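You operate a simulated robot arm through the tools that you are given. There is no shell and no other tool.

Carry out the task below with a simulated robot arm. There is one attempt and no reset: what you move stays moved.

JOB
Shut the small burner's knob, then brush soapy water on both marked hose spots.
Fine: the hose end at the stove and the bend at the counter edge; both knobs stay shut; the brush goes back. Set down upright: small upright brush. A coat counts when it lies all over at full strength: go over it till it gets no stronger.

The check looks at the end state, three seconds after you hand in, the way a careful person would. Anything else that was tipped, shoved, dropped, spilled or broken makes it a failure.

ROBOT AND FRAMES
A 7-joint arm with a two-finger parallel gripper, fixed in place. Base frame: the origin is at the foot of the arm, x ahead of it, y to its left, z up; the work surface is at about z = 800. Units: mm, rad, N and s.
Its first joint turns from -2.304 to 2.304 rad. Payload 3.91 kg.
The TCP is the grasp point between the finger pads, 30 mm short of the fingertips. In the tool frame z runs along the fingers and y along their closing line. The gripper opens to 110 mm. The fingers are 20 mm wide and 10 mm thick; the gripper's body (48 by 112 mm) begins 55 mm behind the TCP.
Orientation is that of the tool frame in the base frame, as a unit quaternion [x, y, z, w]. With the fingers straight down and closing along the base's y, the tool's x points along the base's -x, its y along +y and its z along -z.

CONTROLS
- The arm moves only by the tool move_arm. Its argument "targets" is text: rows parted by semicolons, each of 7 numbers parted by spaces: the shift along the base's x, y, z in mm, then the turn, a rotation vector about the base's x, y, z in degrees, then the gripper command, from -1 (shut) to 1 (fully open), values between in proportion. In form: x y z ax ay az claw; .... A call has 1 to 20 rows; each row shifts and turns the commanded pose from where the row before left it. Each row takes 0.2 s and may step no farther than 50 mm and 0.15 rad from the row before; otherwise, or with a gripper value out of range, the whole call is refused. Where a pose cannot be reached the arm comes as near as it can. A force on the tool above 40 N (or 10 N above the force at the start of the call, whichever is more), or a blocked arm, ends the call early, and 0.2 s more pass. The fingers move at their own pace (about 108 mm/s each) and stop on an object; they squeeze with about 27 N. The grip force told is the motor's: it shows also when the fingers shut on nothing. Time passes only in rows, and 0.2 s behind the last, so rows that do not move let the fingers close. It gives the time, the measured TCP pose, the force on the tool (base axes), the opening and the grip force at its end, in the units of the frame above (readings bear some noise), with the torque about the TCP (base axes, N m) and any sound that the robot's microphone picked up.
- Cameras (640 x 400 px; columns grow to the right, rows downward): "scene" is fixed at [401.6, -499.9, 1647.6]; the picture's right is [0.74, -0.67, 0.00], its down [-0.45, -0.50, -0.74] and it looks along [0.50, 0.55, -0.67] (base axes); focal length 327 px, centre (320, 200). "wrist" rides on the gripper at [72, 17, -103] in the tool frame; the picture's right is [-0.23, 0.97, 0.00], its down [-0.76, -0.18, -0.62] and it looks along [-0.61, -0.14, 0.78] (tool axes); focal length 222 px, centre (320, 200). There is no depth. A picture from a camera that has moved, and an enlarged one, comes with that camera's place and axes in the base frame and with its lens.
- get_image(camera): a new picture of that camera. The clock stands still meanwhile.
- close_up(camera, box): a new picture of the part [left, top, right, bottom] of that camera's present view, enlarged. The clock stands still meanwhile.
- hand_in(): hands the job in; it is judged then, once.

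Places have to be worked out from the pictures, the camera data and where the tool is seen. Open the gripper and draw the arm clear of the work before you hand the job in, unless the task says otherwise.

The tools are called after ">>>" as a command line: name --argument value ..., lists and objects as JSON in quotes. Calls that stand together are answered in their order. move_arm: Moves the arm, as the interface text tells. Its arguments: {"type":"object","properties":{"targets":{"type":"string"}},"required":["targets"]} The other tools are called the same way: get_image (camera) takes a picture; close_up (camera, box) takes an enlarged picture of a part of a camera's view; hand_in () hands the job in.

At the start:

```text
time: 0.0
tcp_pos: [664.2, 170.0, 1199.8]
orientation: [0.0, 1.0, 0.0, 0.0]
ft_force: [0.0, 0.6, -0.1]
wrist_torque: [0.02, 0.02, 0.01]
grip_width: 109.8
grasp_force: 0.1
```

scene: 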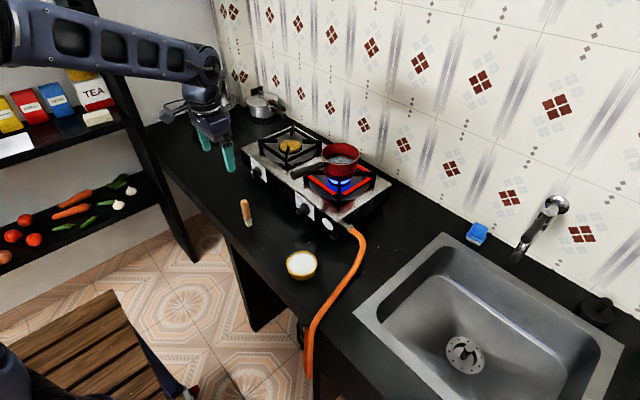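
wrist: 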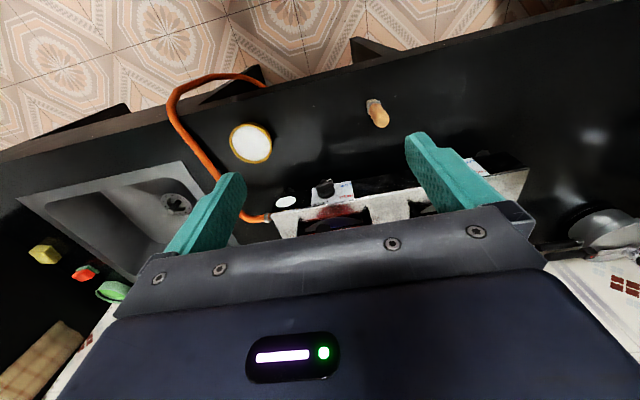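

I'll start by looking at the stove, its knobs, the brush, the bowl and the hose up close.

>>> close_up --camera "scene" --box '[230, 110, 400, 250]'

>>> close_up --camera "scene" --box '[220, 180, 400, 300]'

>>> close_up --camera "scene" --box '[270, 280, 390, 390]'

>>> close_up --camera "wrist" --box '[150, 60, 550, 260]'

```text
2.86 times, centred on (315, 180) of scene
camera zoom: at [401.6, -499.9, 1647.6], right [0.74, -0.67, 0.0], down [-0.45, -0.5, -0.74], along [0.5, 0.55, -0.67], focal length 933 px, centre (334, 257)
```

zoom: 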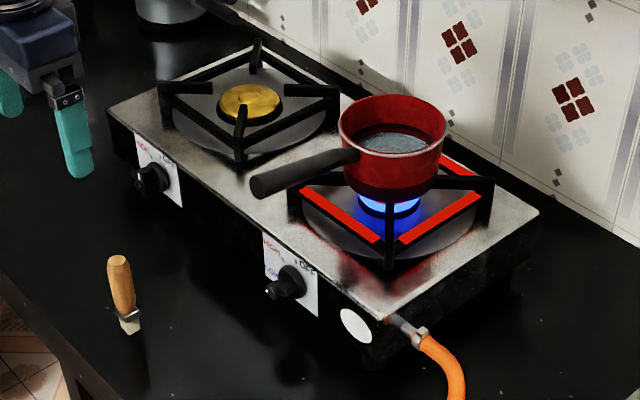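

```text
3.33 times, centred on (310, 240) of scene
camera zoom: at [401.6, -499.9, 1647.6], right [0.74, -0.67, 0.0], down [-0.45, -0.5, -0.74], along [0.5, 0.55, -0.67], focal length 1089 px, centre (353, 67)
```

zoom: 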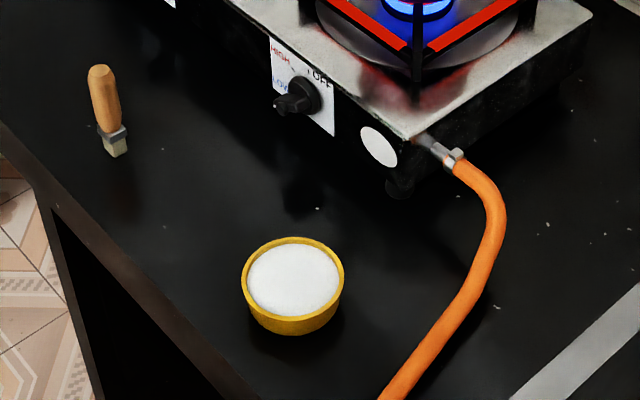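

```text
3.64 times, centred on (330, 335) of scene
camera zoom: at [401.6, -499.9, 1647.6], right [0.74, -0.67, 0.0], down [-0.45, -0.5, -0.74], along [0.5, 0.55, -0.67], focal length 1188 px, centre (284, -291)
```

zoom: 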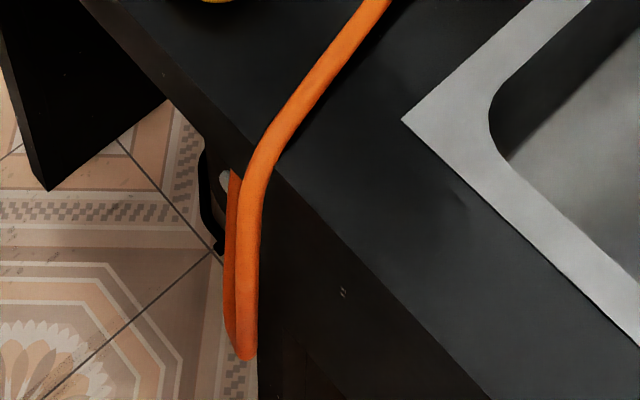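

```text
1.60 times, centred on (350, 160) of wrist
camera zoom: at [592.3, 187.1, 1302.5], right [0.23, 0.97, 0.0], down [0.76, -0.18, 0.62], along [0.61, -0.14, -0.78], focal length 355 px, centre (272, 264)
```

zoom: 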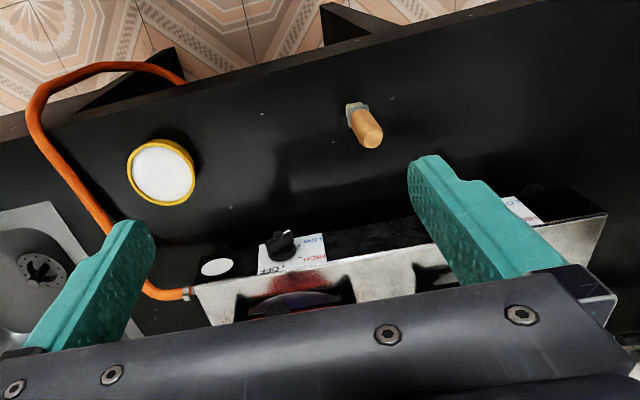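

I need a much closer look at both knobs' pointers and at the burners to see which one is the small one and which knob is open.

>>> close_up --camera "scene" --box '[284, 190, 332, 220]'

>>> close_up --camera "scene" --box '[240, 155, 288, 185]'

>>> close_up --camera "scene" --box '[236, 190, 268, 230]'

>>> close_up --camera "scene" --box '[320, 210, 380, 250]'

>>> close_up --camera "wrist" --box '[290, 160, 390, 220]'

>>> close_up --camera "scene" --box '[275, 240, 330, 290]'

```text
13.33 times, centred on (308, 205) of scene
camera zoom: at [401.6, -499.9, 1647.6], right [0.74, -0.67, 0.0], down [-0.45, -0.5, -0.74], along [0.5, 0.55, -0.67], focal length 4355 px, centre (480, 133)
```

zoom: 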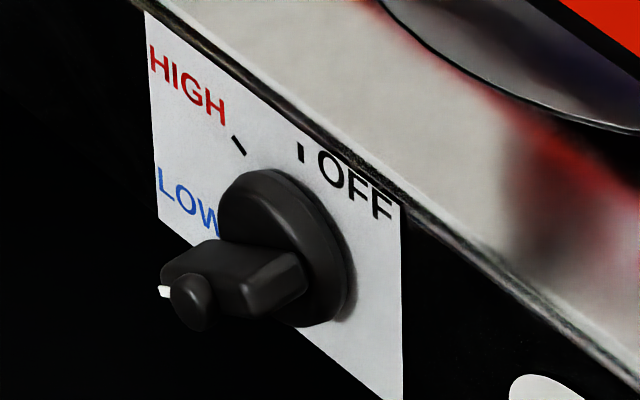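

```text
13.33 times, centred on (264, 170) of scene
camera zoom: at [401.6, -499.9, 1647.6], right [0.74, -0.67, 0.0], down [-0.45, -0.5, -0.74], along [0.5, 0.55, -0.67], focal length 4355 px, centre (1067, 600)
```

zoom: 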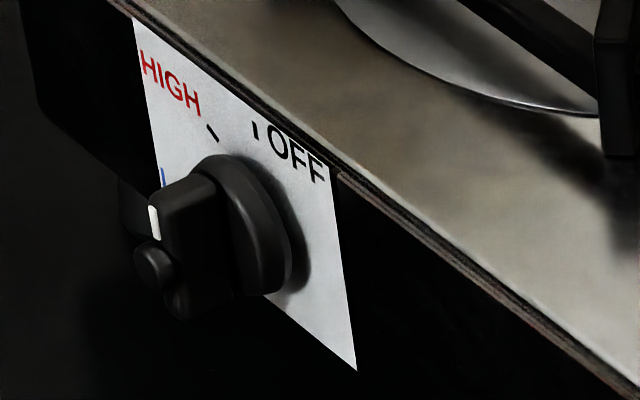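

```text
10.00 times, centred on (252, 210) of scene
camera zoom: at [401.6, -499.9, 1647.6], right [0.74, -0.67, 0.0], down [-0.45, -0.5, -0.74], along [0.5, 0.55, -0.67], focal length 3266 px, centre (1000, 100)
```

zoom: 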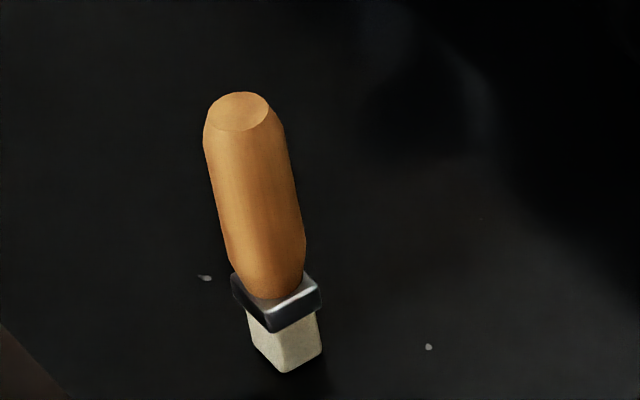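

```text
10.00 times, centred on (350, 230) of scene
camera zoom: at [401.6, -499.9, 1647.6], right [0.74, -0.67, 0.0], down [-0.45, -0.5, -0.74], along [0.5, 0.55, -0.67], focal length 3266 px, centre (20, -100)
```

zoom: 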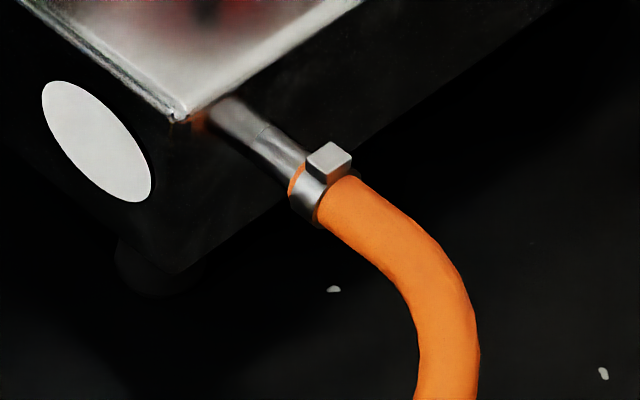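

```text
6.40 times, centred on (340, 190) of wrist
camera zoom: at [592.3, 187.1, 1302.5], right [0.23, 0.97, 0.0], down [0.76, -0.18, 0.62], along [0.61, -0.14, -0.78], focal length 1422 px, centre (192, 264)
```

zoom: 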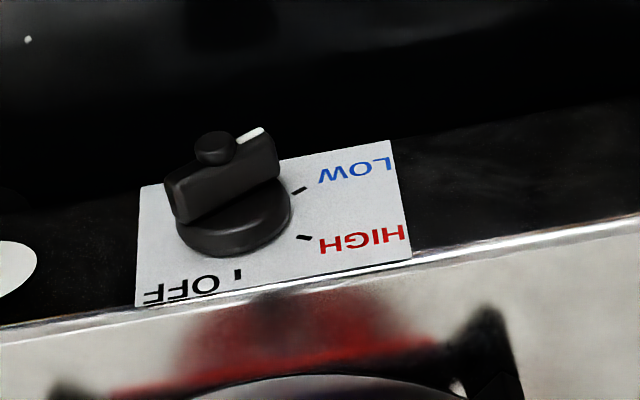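

```text
8.00 times, centred on (302, 265) of scene
camera zoom: at [401.6, -499.9, 1647.6], right [0.74, -0.67, 0.0], down [-0.45, -0.5, -0.74], along [0.5, 0.55, -0.67], focal length 2613 px, centre (460, -320)
```

zoom: 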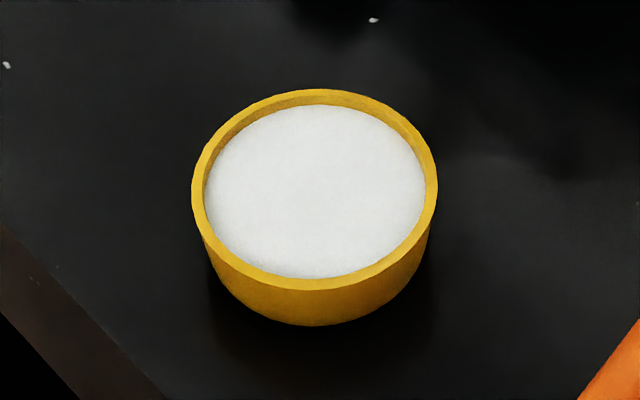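

The right (lit, small) burner's knob points left to LOW, while the left knob already points up to OFF. So the right knob needs a quarter turn clockwise. I'll turn the tool in free air first, to see whether it can reach a horizontal pose with the camera on the side or on top.

>>> move_arm --targets "0 0 0 0 0 -7.5 1;0 0 0 0 0 -7.5 1;0 0 0 0 0 -7.5 1;0 0 0 0 0 -7.5 1;0 0 0 0 0 -7.5 1;0 0 0 0 0 -7.5 1;0 0 0 0 0 -7.5 1;0 0 0 0 0 -7.5 1;0 0 0 0 0 -7.5 1;0 0 0 0 0 -7.5 1;0 0 0 0 0 -7.5 1;0 0 0 0 0 -7.5 1"

>>> get_image --camera "scene"

>>> get_image --camera "wrist"

```text
time: 2.6
tcp_pos: [663.5, 171.0, 1199.8]
orientation: [0.709, 0.706, 0.0, 0.0]
ft_force: [-0.9, -0.4, -0.3]
wrist_torque: [-0.02, 0.02, -0.01]
grip_width: 110.1
grasp_force: 0.0
```

```text
taken
```

scene: 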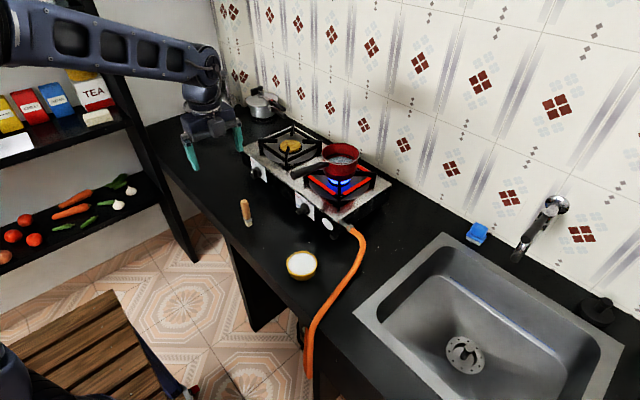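

```text
taken
camera wrist: at [682.0, 242.7, 1302.5], right [0.97, -0.23, 0.0], down [-0.18, -0.76, 0.62], along [-0.14, -0.61, -0.78], focal length 222 px, centre (320, 200)
```

wrist: 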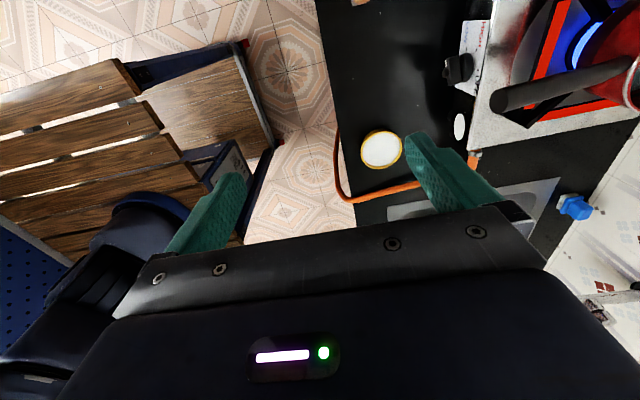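

The wrist roll works. Triangulating, the knob is near (893, 131, 880) and the pot handle hangs above it at about z 1040, so I must come in horizontally below the handle. I'll tilt the tool to point along +x while staying well back from the stove.

>>> move_arm --targets "3 -3.3 -20 0 -7.5 0 1;3 -3.3 -20 0 -7.5 0 1;3 -3.3 -20 0 -7.5 0 1;3 -3.3 -20 0 -7.5 0 1;3 -3.3 -20 0 -7.5 0 1;3 -3.3 -20 0 -7.5 0 1;3 -3.3 -20 0 -7.5 0 1;3 -3.3 -20 0 -7.5 0 1;3 -3.3 -20 0 -7.5 0 1;3 -3.3 -20 0 -7.5 0 1;3 -3.3 -20 0 -7.5 0 1;3 -3.3 -20 0 -7.5 0 1"

>>> get_image --camera "scene"

>>> get_image --camera "wrist"

```text
time: 5.2
tcp_pos: [700.1, 134.6, 946.8]
orientation: [0.57, 0.564, 0.423, 0.423]
ft_force: [-0.5, 0.2, -0.3]
wrist_torque: [0.01, -0.01, -0.03]
grip_width: 110.1
grasp_force: 0.0
out of reach, approached as far as the arm can: row 6, 7
```

```text
taken
```

scene: 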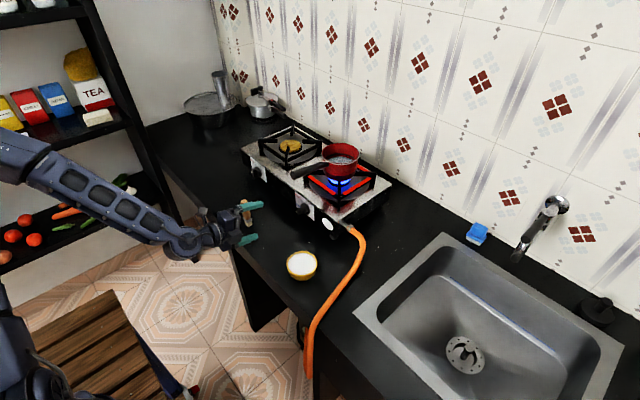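

```text
taken
camera wrist: at [605.9, 207.1, 992.4], right [0.27, -0.23, 0.93], down [-0.65, -0.76, 0.0], along [0.71, -0.61, -0.36], focal length 222 px, centre (320, 200)
```

wrist: 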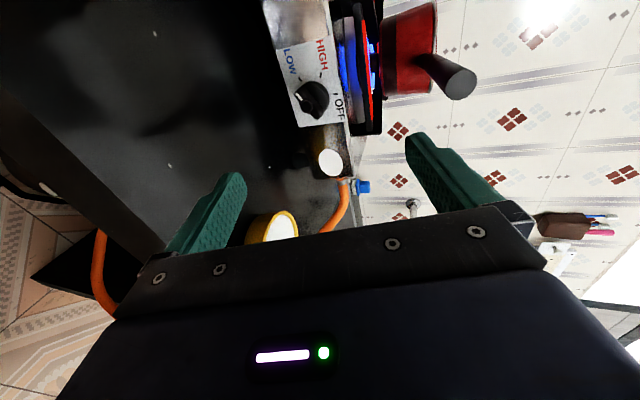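

The tool is now tilted about 73° towards +x, and the wrist camera shows the knob front and the hose clearly. I'll zoom in on the knob from here.

>>> close_up --camera "wrist" --box '[270, 40, 370, 180]'

>>> close_up --camera "wrist" --box '[285, 60, 345, 130]'

>>> close_up --camera "scene" --box '[0, 100, 320, 320]'

```text
2.86 times, centred on (320, 110) of wrist
camera zoom: at [605.9, 207.1, 992.4], right [0.27, -0.23, 0.93], down [-0.65, -0.76, 0.0], along [0.71, -0.61, -0.36], focal length 635 px, centre (320, 457)
```

zoom: 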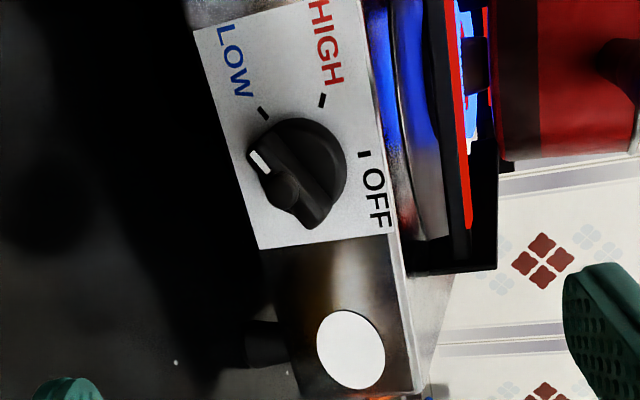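

```text
5.71 times, centred on (315, 95) of wrist
camera zoom: at [605.9, 207.1, 992.4], right [0.27, -0.23, 0.93], down [-0.65, -0.76, 0.0], along [0.71, -0.61, -0.36], focal length 1269 px, centre (349, 800)
```

zoom: 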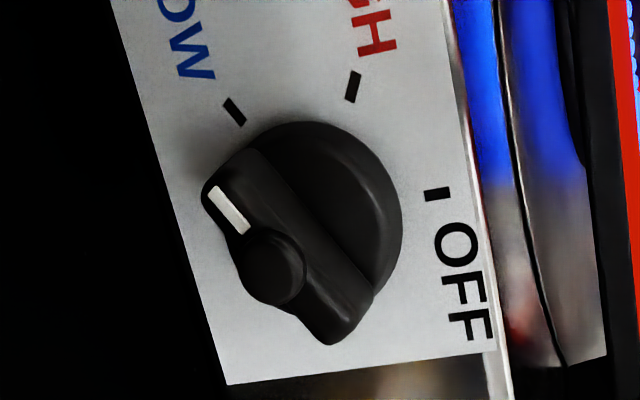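

```text
1.82 times, centred on (160, 210) of scene
camera zoom: at [401.6, -499.9, 1647.6], right [0.74, -0.67, 0.0], down [-0.45, -0.5, -0.74], along [0.5, 0.55, -0.67], focal length 594 px, centre (611, 182)
```

zoom: 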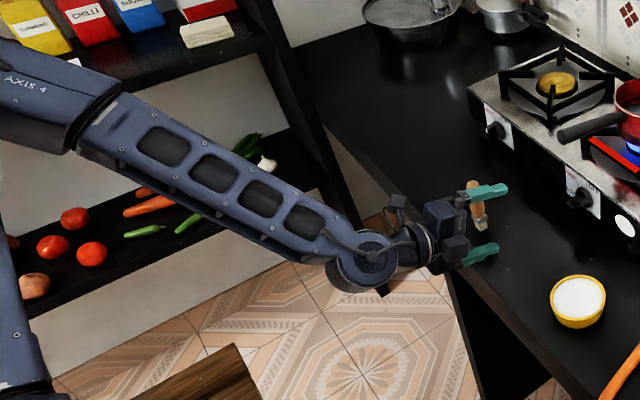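

From two wrist views, the dial centre is about (panel x 915, y 126.5, z 872.7). Its marks are OFF at 90°, HIGH at 30° and LOW at -30°; the pointer is on LOW, so the knob needs +120° about +x. I'll finish levelling the tool, narrow the fingers to 45 mm and line up in height, still well back.

>>> move_arm --targets "0 -2 -15 0 -5.5 0 -0.18;0 -2 -15 0 -5.5 0 -0.18;0 -2 -15 0 -5.5 0 -0.18;0 -2 -15 0 0 0 -0.18;0 0 0 0 0 0 -0.18"

>>> get_image --camera "wrist"

>>> get_image --camera "scene"

```text
time: 6.4
tcp_pos: [700.4, 125.5, 886.3]
orientation: [0.503, 0.498, 0.501, 0.498]
ft_force: [-0.1, 0.5, -0.3]
wrist_torque: [0.01, 0.02, 0.03]
grip_width: 45.2
grasp_force: 0.0
```

```text
taken
camera wrist: at [597.3, 199.1, 904.1], right [0.0, -0.24, 0.97], down [-0.63, -0.76, -0.18], along [0.78, -0.61, -0.15], focal length 222 px, centre (320, 200)
```

wrist: 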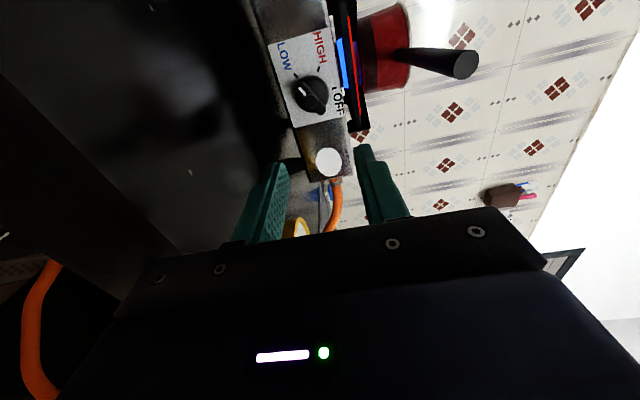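

```text
taken
```

scene: 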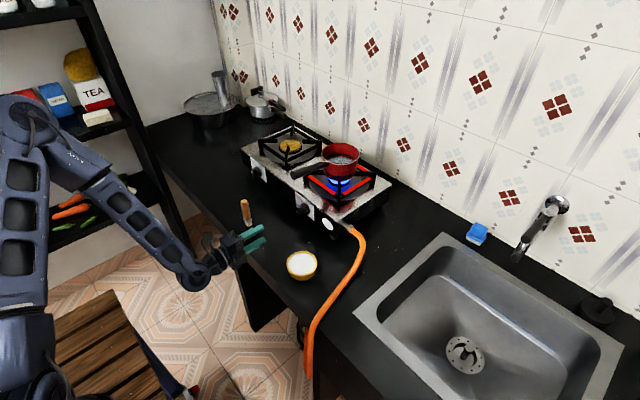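

The tool is now level (its axis is along +x). Zooming on the knob from here to refine its centre and the bar's size before I close in.

>>> close_up --camera "wrist" --box '[270, 60, 350, 125]'

>>> close_up --camera "wrist" --box '[230, 20, 500, 240]'

```text
6.15 times, centred on (310, 92) of wrist
camera zoom: at [597.3, 199.1, 904.1], right [0.0, -0.24, 0.97], down [-0.63, -0.76, -0.18], along [0.78, -0.61, -0.15], focal length 1367 px, centre (382, 862)
```

zoom: 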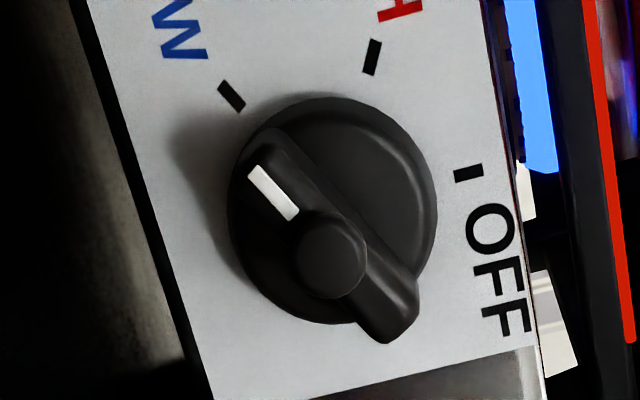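

```text
1.82 times, centred on (365, 130) of wrist
camera zoom: at [597.3, 199.1, 904.1], right [0.0, -0.24, 0.97], down [-0.63, -0.76, -0.18], along [0.78, -0.61, -0.15], focal length 404 px, centre (238, 327)
```

zoom: 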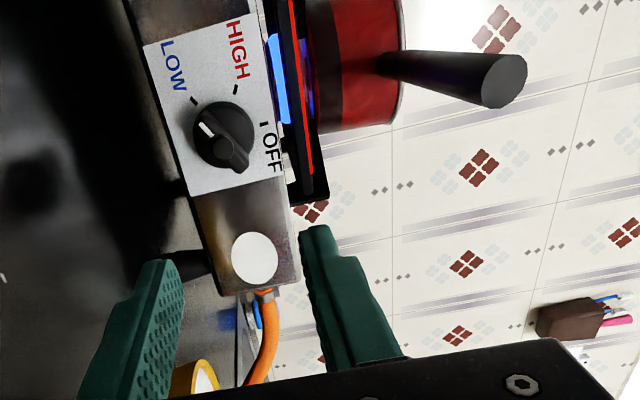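

The refined knob centre is about y 128, z 875, with a bar roughly 13 mm thick at -30° and its front near x 884. I'll roll the tool -30° to match the bar while advancing to x ≈ 820, then look again.

>>> move_arm --targets "30 0.6 -2.8 -7.5 0 0 -0.18;30 0.6 -2.8 -7.5 0 0 -0.18;30 0.6 -2.8 -7.5 0 0 -0.18;30 0.7 -2.9 -7.5 0 0 -0.18;0 0 0 0 0 0 -0.18"

>>> get_image --camera "wrist"

>>> close_up --camera "scene" --box '[160, 140, 360, 290]'

```text
time: 7.6
tcp_pos: [821.8, 126.2, 875.8]
orientation: [0.357, 0.61, 0.354, 0.612]
ft_force: [-0.1, 0.5, 0.0]
wrist_torque: [0.0, 0.0, -0.03]
grip_width: 45.2
grasp_force: 0.0
```

```text
taken
camera wrist: at [717.5, 198.1, 852.8], right [0.0, 0.28, 0.96], down [-0.63, -0.75, 0.22], along [0.78, -0.6, 0.18], focal length 222 px, centre (320, 200)
```

wrist: 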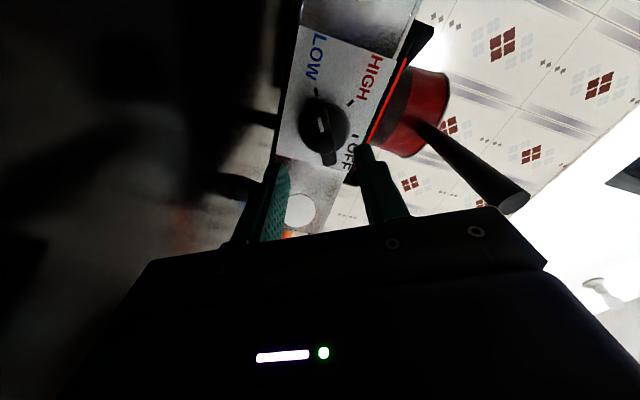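

```text
2.67 times, centred on (260, 215) of scene
camera zoom: at [401.6, -499.9, 1647.6], right [0.74, -0.67, 0.0], down [-0.45, -0.5, -0.74], along [0.5, 0.55, -0.67], focal length 871 px, centre (480, 160)
```

zoom: 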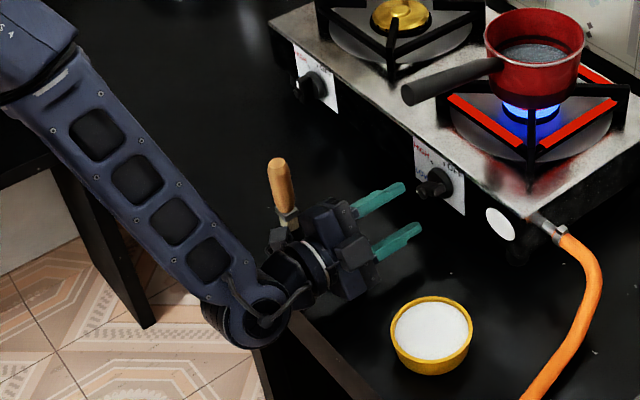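

The gripper is aligned in front of the knob, with the camera about 30–50 mm from the brush. I'll check the alignment between finger pads and bar in a zoom before advancing.

>>> close_up --camera "wrist" --box '[220, 70, 420, 250]'

>>> close_up --camera "scene" --box '[235, 180, 315, 260]'

```text
2.22 times, centred on (320, 160) of wrist
camera zoom: at [717.5, 198.1, 852.8], right [0.0, 0.28, 0.96], down [-0.63, -0.75, 0.22], along [0.78, -0.6, 0.18], focal length 494 px, centre (320, 289)
```

zoom: 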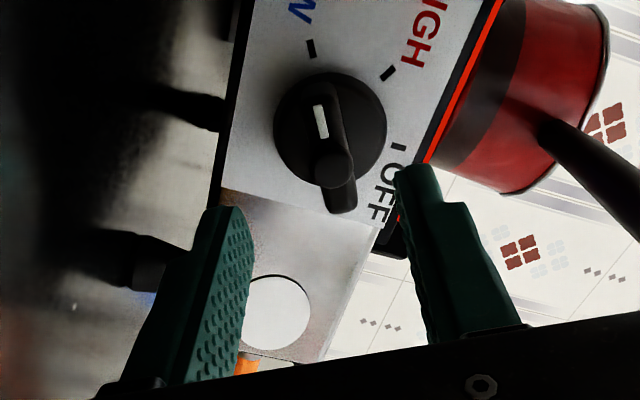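

```text
5.00 times, centred on (275, 220) of scene
camera zoom: at [401.6, -499.9, 1647.6], right [0.74, -0.67, 0.0], down [-0.45, -0.5, -0.74], along [0.5, 0.55, -0.67], focal length 1633 px, centre (545, 100)
```

zoom: 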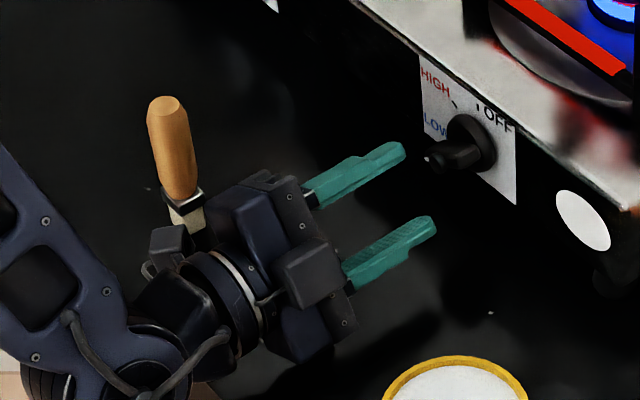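

The marks in this view place the dial centre about 3.7 mm along the tool's +y from the gripper axis, at roughly (y 127.5, z 879). I'll shift by that and advance to x ≈ 868 so the pads straddle the bar.

>>> move_arm --targets "10 1.3 3.2 0 0 0 -0.18;12 0 0 0 0 0 -0.18;12 0 0 0 0 0 -0.18;8 0 0 0 0 0 -0.18;4 0 0 0 0 0 -0.18;0 0 0 0 0 0 -0.18"

>>> close_up --camera "wrist" --box '[220, 40, 420, 240]'

>>> close_up --camera "scene" --box '[235, 180, 335, 260]'

```text
time: 9.0
tcp_pos: [866.2, 129.2, 877.2]
orientation: [0.357, 0.61, 0.355, 0.612]
ft_force: [-1.1, 0.9, -0.6]
wrist_torque: [0.0, 0.03, -0.01]
grip_width: 45.1
grasp_force: 0.0
```

```text
2.00 times, centred on (320, 140) of wrist
camera zoom: at [762.3, 200.8, 856.3], right [0.0, 0.28, 0.96], down [-0.63, -0.75, 0.22], along [0.78, -0.6, 0.18], focal length 444 px, centre (320, 320)
```

zoom: 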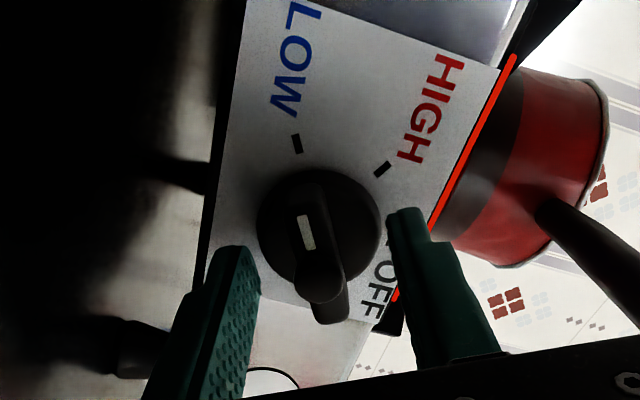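

```text
5.00 times, centred on (285, 220) of scene
camera zoom: at [401.6, -499.9, 1647.6], right [0.74, -0.67, 0.0], down [-0.45, -0.5, -0.74], along [0.5, 0.55, -0.67], focal length 1633 px, centre (495, 100)
```

zoom: 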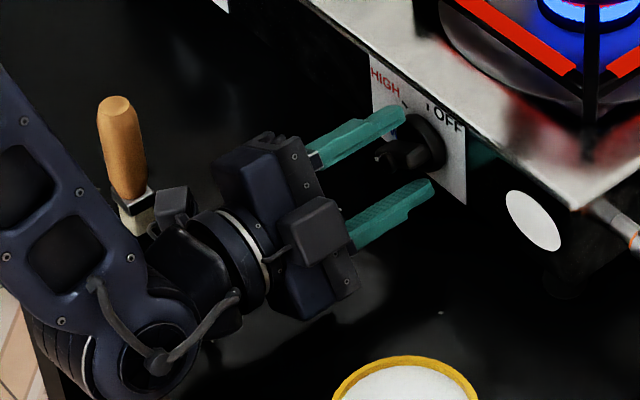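

The pads straddle the bar and the nub is centred (tool y ≈ 0). Closing on the bar now.

>>> move_arm --targets "0 0 0 0 0 0 -0.5;0 0 0 0 0 0 -0.8;0 0 0 0 0 0 -1;0 0 0 0 0 0 -1"

>>> close_up --camera "wrist" --box '[220, 40, 420, 240]'

```text
time: 10.0
tcp_pos: [865.7, 129.5, 877.7]
orientation: [0.358, 0.61, 0.354, 0.612]
ft_force: [0.4, 0.2, 1.8]
wrist_torque: [0.01, 0.03, 0.04]
grip_width: 13.8
grasp_force: 44.7
```

```text
2.00 times, centred on (320, 140) of wrist
camera zoom: at [762.3, 200.8, 856.3], right [0.0, 0.28, 0.96], down [-0.63, -0.75, 0.22], along [0.78, -0.6, 0.18], focal length 444 px, centre (320, 320)
```

zoom: 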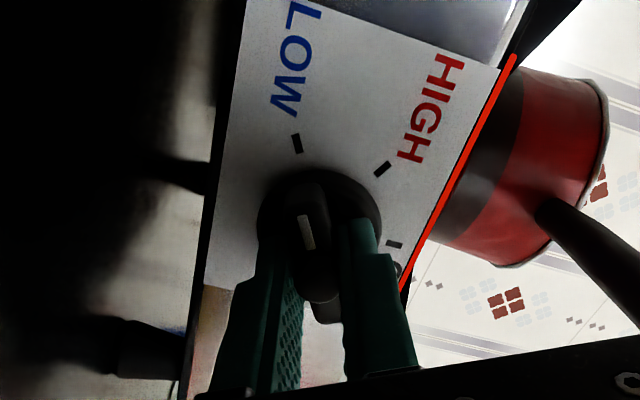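

The bar is held (13.8 mm, small side forces). I'll turn +30° first and check forces.

>>> move_arm --targets "0 0 0 6 0 0 -1;0 0 0 6 0 0 -1;0 0 0 6 0 0 -1;0 0 0 6 0 0 -1;0 0 0 6 0 0 -1"

>>> close_up --camera "wrist" --box '[220, 40, 420, 240]'

```text
time: 11.2
tcp_pos: [865.4, 126.3, 878.4]
orientation: [0.505, 0.498, 0.499, 0.497]
ft_force: [-2.5, -7.6, -29.3]
wrist_torque: [-0.17, 0.27, 0.15]
grip_width: 13.8
grasp_force: 44.3
```

```text
2.00 times, centred on (320, 140) of wrist
camera zoom: at [762.6, 200.0, 894.9], right [0.01, -0.24, 0.97], down [-0.63, -0.76, -0.18], along [0.78, -0.61, -0.15], focal length 444 px, centre (320, 320)
```

zoom: 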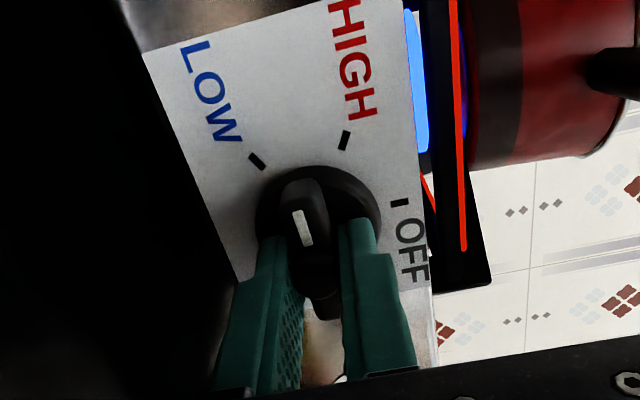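

The knob followed 30°. A -29 N vertical load says the knob's axis is a little below my commanded height, so I'll relieve it by lowering 2 mm before continuing.

>>> move_arm --targets "0 -0.5 -1 0 0 0 -1;0 0 -1 0 0 0 -1;0 0 0 0 0 0 -1"

```text
time: 12.0
tcp_pos: [866.9, 127.5, 876.6]
orientation: [0.504, 0.497, 0.5, 0.499]
ft_force: [-3.9, -10.0, -10.6]
wrist_torque: [-0.01, 0.1, -0.33]
grip_width: 13.8
grasp_force: 45.5
```

Stiffness is about 9 N/mm; another 1 mm down and 1 mm to -y should relax it. Then I turn another 30°.

>>> move_arm --targets "0 -1 -1 0 0 0 -1;0 0 0 0 0 0 -1;0 0 0 6 0 0 -1;0 0 0 6 0 0 -1;0 0 0 6 0 0 -1;0 0 0 6 0 0 -1;0 0 0 6 0 0 -1"

>>> close_up --camera "wrist" --box '[220, 40, 420, 240]'

```text
time: 13.6
tcp_pos: [865.1, 126.9, 875.7]
orientation: [0.616, 0.349, 0.613, 0.35]
ft_force: [8.5, 1.2, 4.0]
wrist_torque: [-0.09, -0.01, -0.06]
grip_width: 14.0
grasp_force: 45.2
```

```text
2.00 times, centred on (320, 140) of wrist
camera zoom: at [761.7, 181.2, 926.7], right [0.0, -0.69, 0.72], down [-0.63, -0.56, -0.54], along [0.78, -0.45, -0.43], focal length 444 px, centre (320, 320)
```

zoom: 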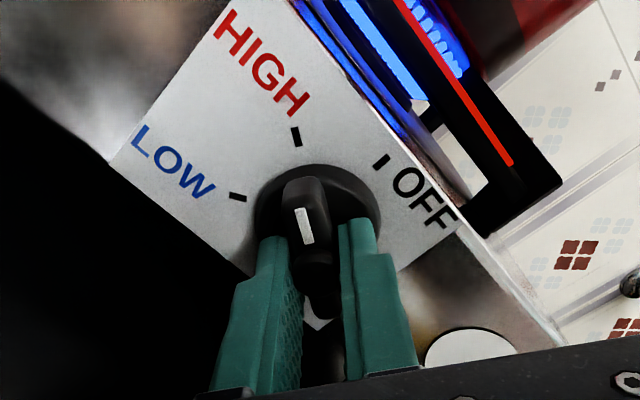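

The pointer is now at HIGH and forces are small. Continuing another 30°.

>>> move_arm --targets "0 0 0 6 0 0 -1;0 0 0 6 0 0 -1;0 0 0 6 0 0 -1;0 0 0 6 0 0 -1;0 0 0 6 0 0 -1;0 0 0 0 0 0 -1"

>>> close_up --camera "wrist" --box '[220, 40, 420, 240]'

>>> get_image --camera "scene"

```text
time: 15.0
tcp_pos: [865.1, 127.5, 874.9]
orientation: [0.687, 0.182, 0.681, 0.177]
ft_force: [1.2, 24.2, -23.6]
wrist_torque: [-0.08, 0.33, 0.24]
grip_width: 13.9
grasp_force: 44.9
```

```text
2.00 times, centred on (320, 140) of wrist
camera zoom: at [761.7, 149.1, 946.1], right [0.01, -0.96, 0.28], down [-0.63, -0.22, -0.75], along [0.78, -0.17, -0.6], focal length 444 px, centre (320, 320)
```

zoom: 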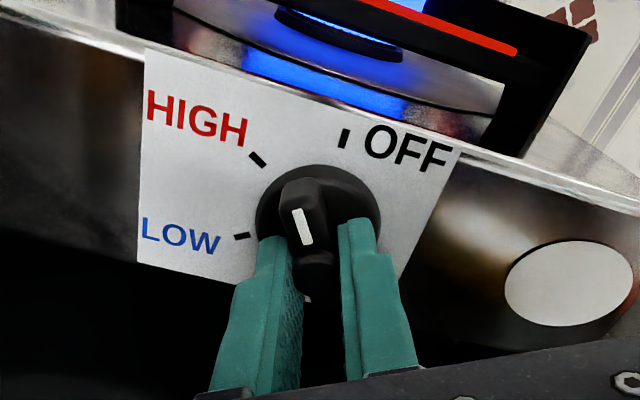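

```text
taken
```

scene: 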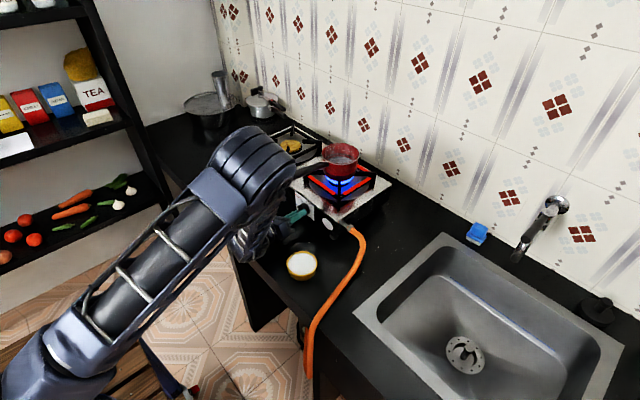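

The pointer is at about 60°, but side loads grew (Fy +24, Fz -24), so I'll relieve by +2 mm in y and -2 mm in z and read again.

>>> move_arm --targets "0 1 -1 0 0 0 -1;0 1 -1 0 0 0 -1;0 0 0 0 0 0 -1"

>>> close_up --camera "scene" --box '[180, 110, 380, 260]'

```text
time: 15.8
tcp_pos: [866.0, 127.9, 874.2]
orientation: [0.685, 0.18, 0.683, 0.181]
ft_force: [-11.3, -4.4, 3.6]
wrist_torque: [0.03, 0.03, -0.09]
grip_width: 14.0
grasp_force: 45.0
```

```text
2.67 times, centred on (280, 185) of scene
camera zoom: at [401.6, -499.9, 1647.6], right [0.74, -0.67, 0.0], down [-0.45, -0.5, -0.74], along [0.5, 0.55, -0.67], focal length 871 px, centre (427, 240)
```

zoom: 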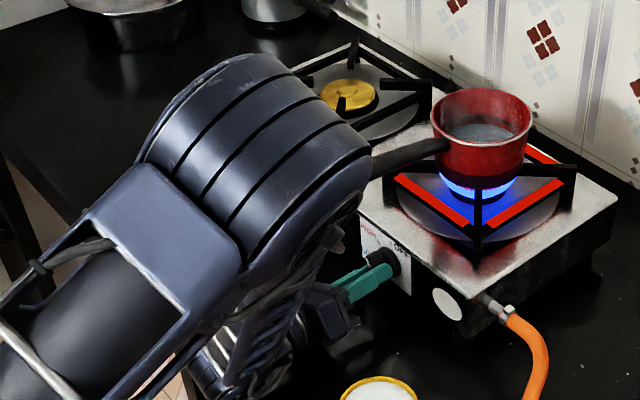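

Loads relaxed. The elbow is high above the counter (about z 1290), clear of the pot. Turning the last 30° in smaller steps.

>>> move_arm --targets "0 0 0 5 0 0 -1;0 0 0 5 0 0 -1;0 0 0 5 0 0 -1;0 0 0 5 0 0 -1;0 0 0 0 0 0 -1"

>>> close_up --camera "wrist" --box '[220, 40, 420, 240]'

>>> get_image --camera "scene"

```text
time: 17.0
tcp_pos: [865.0, 129.3, 874.5]
orientation: [0.706, 0.058, 0.703, 0.057]
ft_force: [-3.3, 1.6, 4.7]
wrist_torque: [0.05, 0.18, -0.03]
grip_width: 13.8
grasp_force: 44.5
```

```text
2.00 times, centred on (320, 140) of wrist
camera zoom: at [762.3, 124.5, 948.1], right [0.0, -1.0, -0.06], down [-0.63, 0.05, -0.78], along [0.78, 0.04, -0.63], focal length 444 px, centre (320, 320)
```

zoom: 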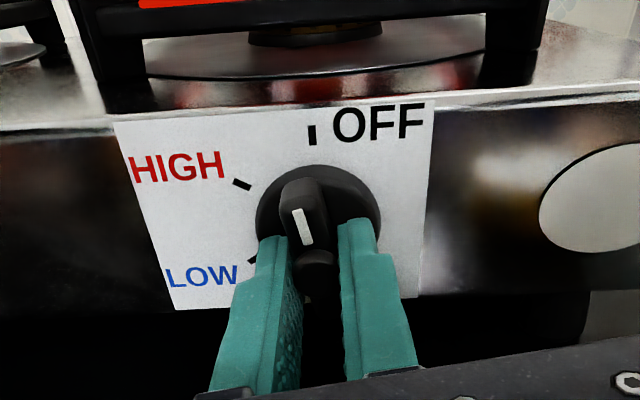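

```text
taken
```

scene: 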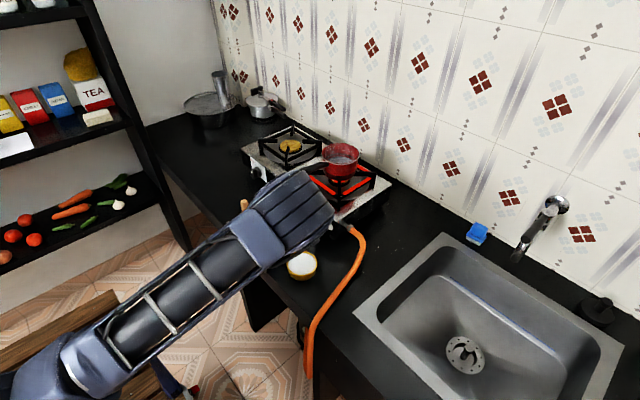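

The flame is out and the pointer is at about 80°. Ten more degrees to reach the OFF mark.

>>> move_arm --targets "0 0 0 5 0 0 -1;0 0 0 5 0 0 -1;0 0 0 0 0 0 -1"

>>> close_up --camera "wrist" --box '[220, 40, 420, 240]'

```text
time: 17.8
tcp_pos: [865.8, 129.5, 873.0]
orientation: [0.709, -0.001, 0.705, -0.005]
ft_force: [-2.5, 20.1, -10.0]
wrist_torque: [-0.05, 0.18, 0.2]
grip_width: 13.5
grasp_force: 45.4
```

```text
2.00 times, centred on (320, 140) of wrist
camera zoom: at [762.3, 111.9, 945.6], right [0.0, -0.97, -0.24], down [-0.63, 0.18, -0.76], along [0.78, 0.15, -0.61], focal length 444 px, centre (320, 320)
```

zoom: 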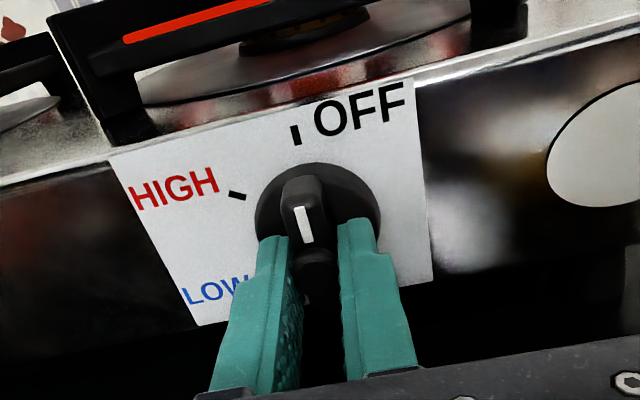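

The pointer now lines up with the OFF mark. I'll nudge 4° more to feel whether it's at its stop.

>>> move_arm --targets "0 1 -0.5 2 0 0 -1;0 0 0 2 0 0 -1;0 0 0 0 0 0 -1"

>>> close_up --camera "wrist" --box '[280, 90, 350, 150]'

```text
time: 18.6
tcp_pos: [865.2, 129.5, 872.6]
orientation: [0.708, -0.027, 0.705, -0.029]
ft_force: [-2.9, 17.6, -2.0]
wrist_torque: [-0.28, -0.44, 0.01]
grip_width: 13.8
grasp_force: 44.9
```

```text
6.67 times, centred on (315, 120) of wrist
camera zoom: at [762.5, 107.4, 943.9], right [0.0, -0.95, -0.3], down [-0.63, 0.23, -0.74], along [0.78, 0.19, -0.6], focal length 1481 px, centre (353, 733)
```

zoom: 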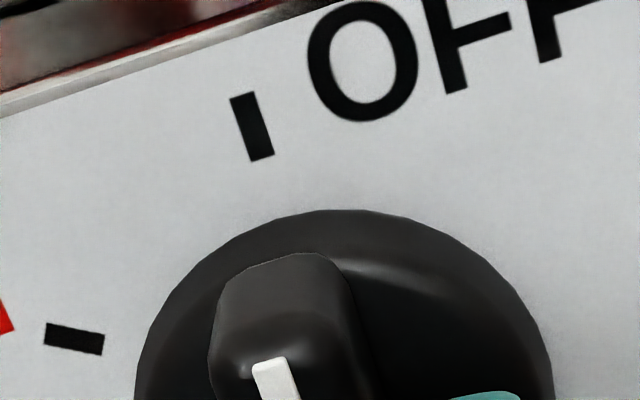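

The reaction torque rose to -0.28 N·m and the white line is parallel to the OFF mark, so the knob is shut at its stop. Opening the fingers and backing straight out.

>>> move_arm --targets "0 0 0 0 0 0 -0.6;0 0 0 0 0 0 -0.3;0 0 0 0 0 0 -0.2;-15 0 0 0 0 0 -0.2;-25 0 0 0 0 0 -0.2;-30 0 0 0 0 0 -0.2;-30 0 0 0 0 0 -0.2"

>>> get_image --camera "wrist"

>>> get_image --camera "scene"

```text
time: 20.2
tcp_pos: [766.3, 127.1, 873.0]
orientation: [0.708, -0.027, 0.705, -0.028]
ft_force: [-0.1, -0.3, 0.7]
wrist_torque: [0.0, 0.03, 0.02]
grip_width: 43.7
grasp_force: 0.1
```

```text
taken
camera wrist: at [663.0, 104.1, 943.6], right [0.0, -0.95, -0.3], down [-0.63, 0.23, -0.74], along [0.78, 0.19, -0.6], focal length 222 px, centre (320, 200)
```

wrist: 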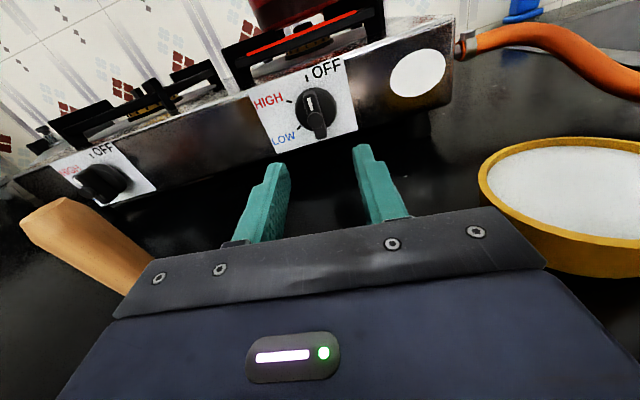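

```text
taken
```

scene: 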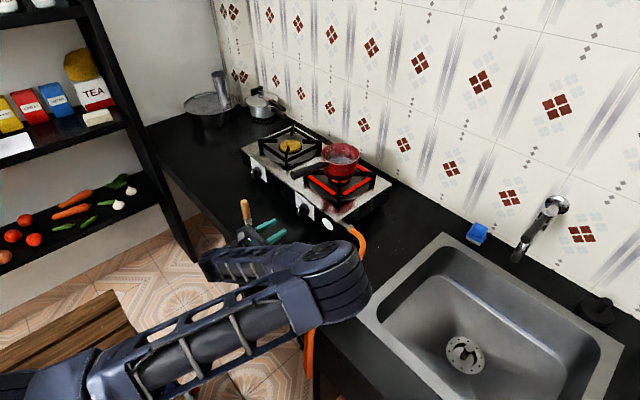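

Both knobs now read OFF and the burner flame is out; brush and bowl look untouched. I'll rise straight up, slightly back, and check the arm's posture before unwinding the wrist.

>>> move_arm --targets "-10 0 40 0 0 0 -0.2;-10 0 40 0 0 0 -0.2;-10 0 40 0 0 0 -0.2;-10 0 40 0 0 0 -0.2;-10 0 40 0 0 0 -0.2;-10 0 40 0 0 0 -0.2"

>>> get_image --camera "scene"

>>> get_image --camera "wrist"

```text
time: 21.6
tcp_pos: [706.8, 129.4, 1116.2]
orientation: [0.708, -0.027, 0.705, -0.028]
ft_force: [0.8, 0.3, 0.0]
wrist_torque: [0.0, 0.01, -0.01]
grip_width: 44.1
grasp_force: 0.1
```

```text
taken
```

scene: 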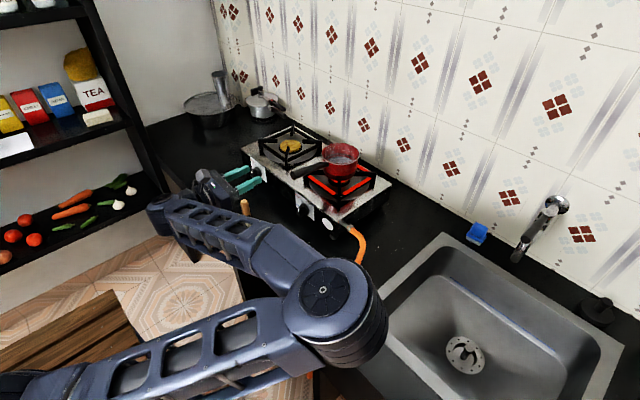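

```text
taken
camera wrist: at [603.2, 106.5, 1186.4], right [0.0, -0.95, -0.3], down [-0.63, 0.23, -0.74], along [0.78, 0.19, -0.6], focal length 222 px, centre (320, 200)
```

wrist: 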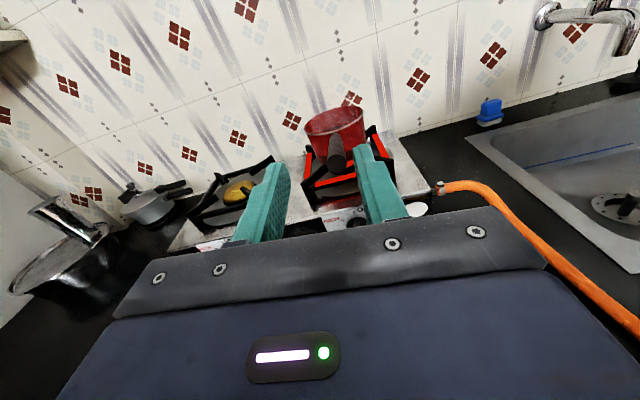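

Now unwinding the wrist roll by about -94° at this safe height.

>>> move_arm --targets "0 0 0 -7.8 0 0 -0.2;0 0 0 -7.8 0 0 -0.2;0 0 0 -7.8 0 0 -0.2;0 0 0 -7.8 0 0 -0.2;0 0 0 -7.8 0 0 -0.2;0 0 0 -7.8 0 0 -0.2;0 0 0 -7.8 0 0 -0.2;0 0 0 -7.8 0 0 -0.2;0 0 0 -7.8 0 0 -0.2;0 0 0 -7.8 0 0 -0.2;0 0 0 -7.8 0 0 -0.2;0 0 0 -7.8 0 0 -0.2"

>>> get_image --camera "scene"

```text
time: 24.2
tcp_pos: [705.2, 130.5, 1112.2]
orientation: [0.506, 0.496, 0.502, 0.497]
ft_force: [1.1, -0.1, 0.1]
wrist_torque: [-0.04, 0.0, 0.04]
grip_width: 43.9
grasp_force: 0.0
```

```text
taken
```

scene: 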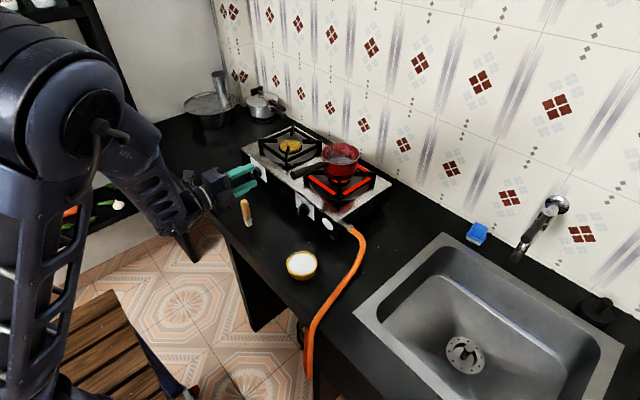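

The elbow is back up and everything on the counter stands as before. Now pitching the tool back down and raising slightly.

>>> move_arm --targets "-2 0 4 0 7.5 0 -0.2;-2 0 4 0 7.5 0 -0.2;-2 0 4 0 7.5 0 -0.2;-2 0 4 0 7.5 0 -0.2;-2 0 4 0 7.5 0 -0.2;-2 0 4 0 7.5 0 -0.2;-2 0 4 0 7.5 0 -0.2;-2 0 4 0 7.5 0 -0.2;-2 0 4 0 7.5 0 -0.2;-2 0 4 0 7.5 0 -0.2;-2 0 4 0 7.5 0 -0.2;-2 0 4 0 7.5 0 -0.2"

>>> get_image --camera "wrist"

>>> get_image --camera "scene"

```text
time: 26.8
tcp_pos: [680.6, 132.2, 1160.8]
orientation: [0.713, 0.701, -0.003, 0.001]
ft_force: [-0.9, 0.8, 0.1]
wrist_torque: [0.0, -0.07, 0.02]
grip_width: 44.0
grasp_force: 0.1
```

```text
taken
camera wrist: at [699.1, 205.1, 1263.8], right [0.97, -0.24, 0.0], down [-0.19, -0.76, 0.63], along [-0.15, -0.61, -0.78], focal length 222 px, centre (320, 200)
```

wrist: 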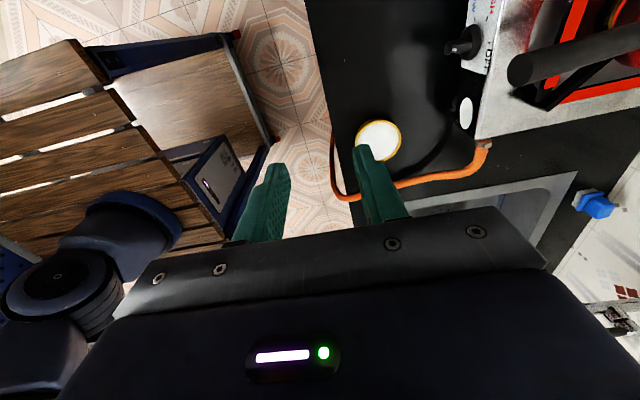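

```text
taken
```

scene: 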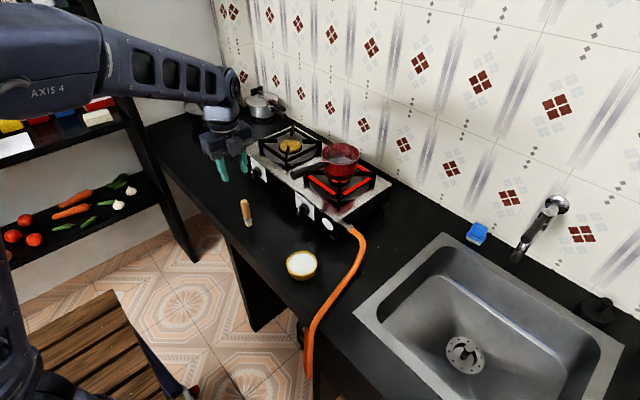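

Tool is down again. I'll yaw back +90° to the natural orientation (camera on the base side, fingers closing along y) while moving above the brush near (752, 264).

>>> move_arm --targets "5 10.8 -7 0 0 7.5 -0.1;5 10.8 -7 0 0 7.5 -0.1;5 10.8 -7 0 0 7.5 -0.1;5 10.8 -7 0 0 7.5 -0.1;5 10.8 -7 0 0 7.5 -0.1;5 10.8 -7 0 0 7.5 -0.1;5 10.8 -7 0 0 7.5 -0.1;5 10.8 -7 0 0 7.5 -0.1;5 10.8 -7 0 0 7.5 -0.1;5 10.8 -7 0 0 7.5 -0.1;5 10.8 -7 0 0 7.5 -0.1;5 10.8 -7 0 0 7.5 -0.1;0 0 0 0 0 0 -0.1"

>>> get_image --camera "wrist"

>>> get_image --camera "scene"

```text
time: 29.6
tcp_pos: [740.6, 259.4, 1075.5]
orientation: [0.007, 1.0, -0.001, 0.001]
ft_force: [0.7, -0.2, -0.3]
wrist_torque: [0.05, 0.0, -0.01]
grip_width: 49.6
grasp_force: 0.0
```

```text
taken
camera wrist: at [669.2, 277.5, 1177.6], right [0.24, 0.97, 0.0], down [0.76, -0.19, 0.63], along [0.61, -0.15, -0.78], focal length 222 px, centre (320, 200)
```

wrist: 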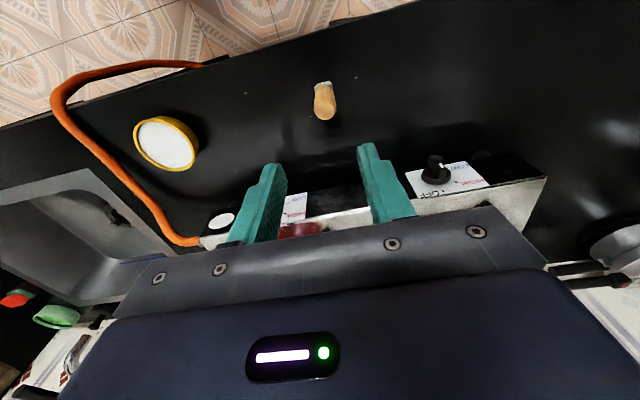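

```text
taken
```

scene: 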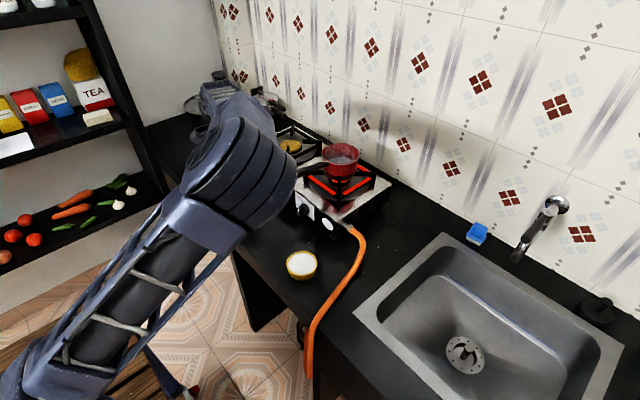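

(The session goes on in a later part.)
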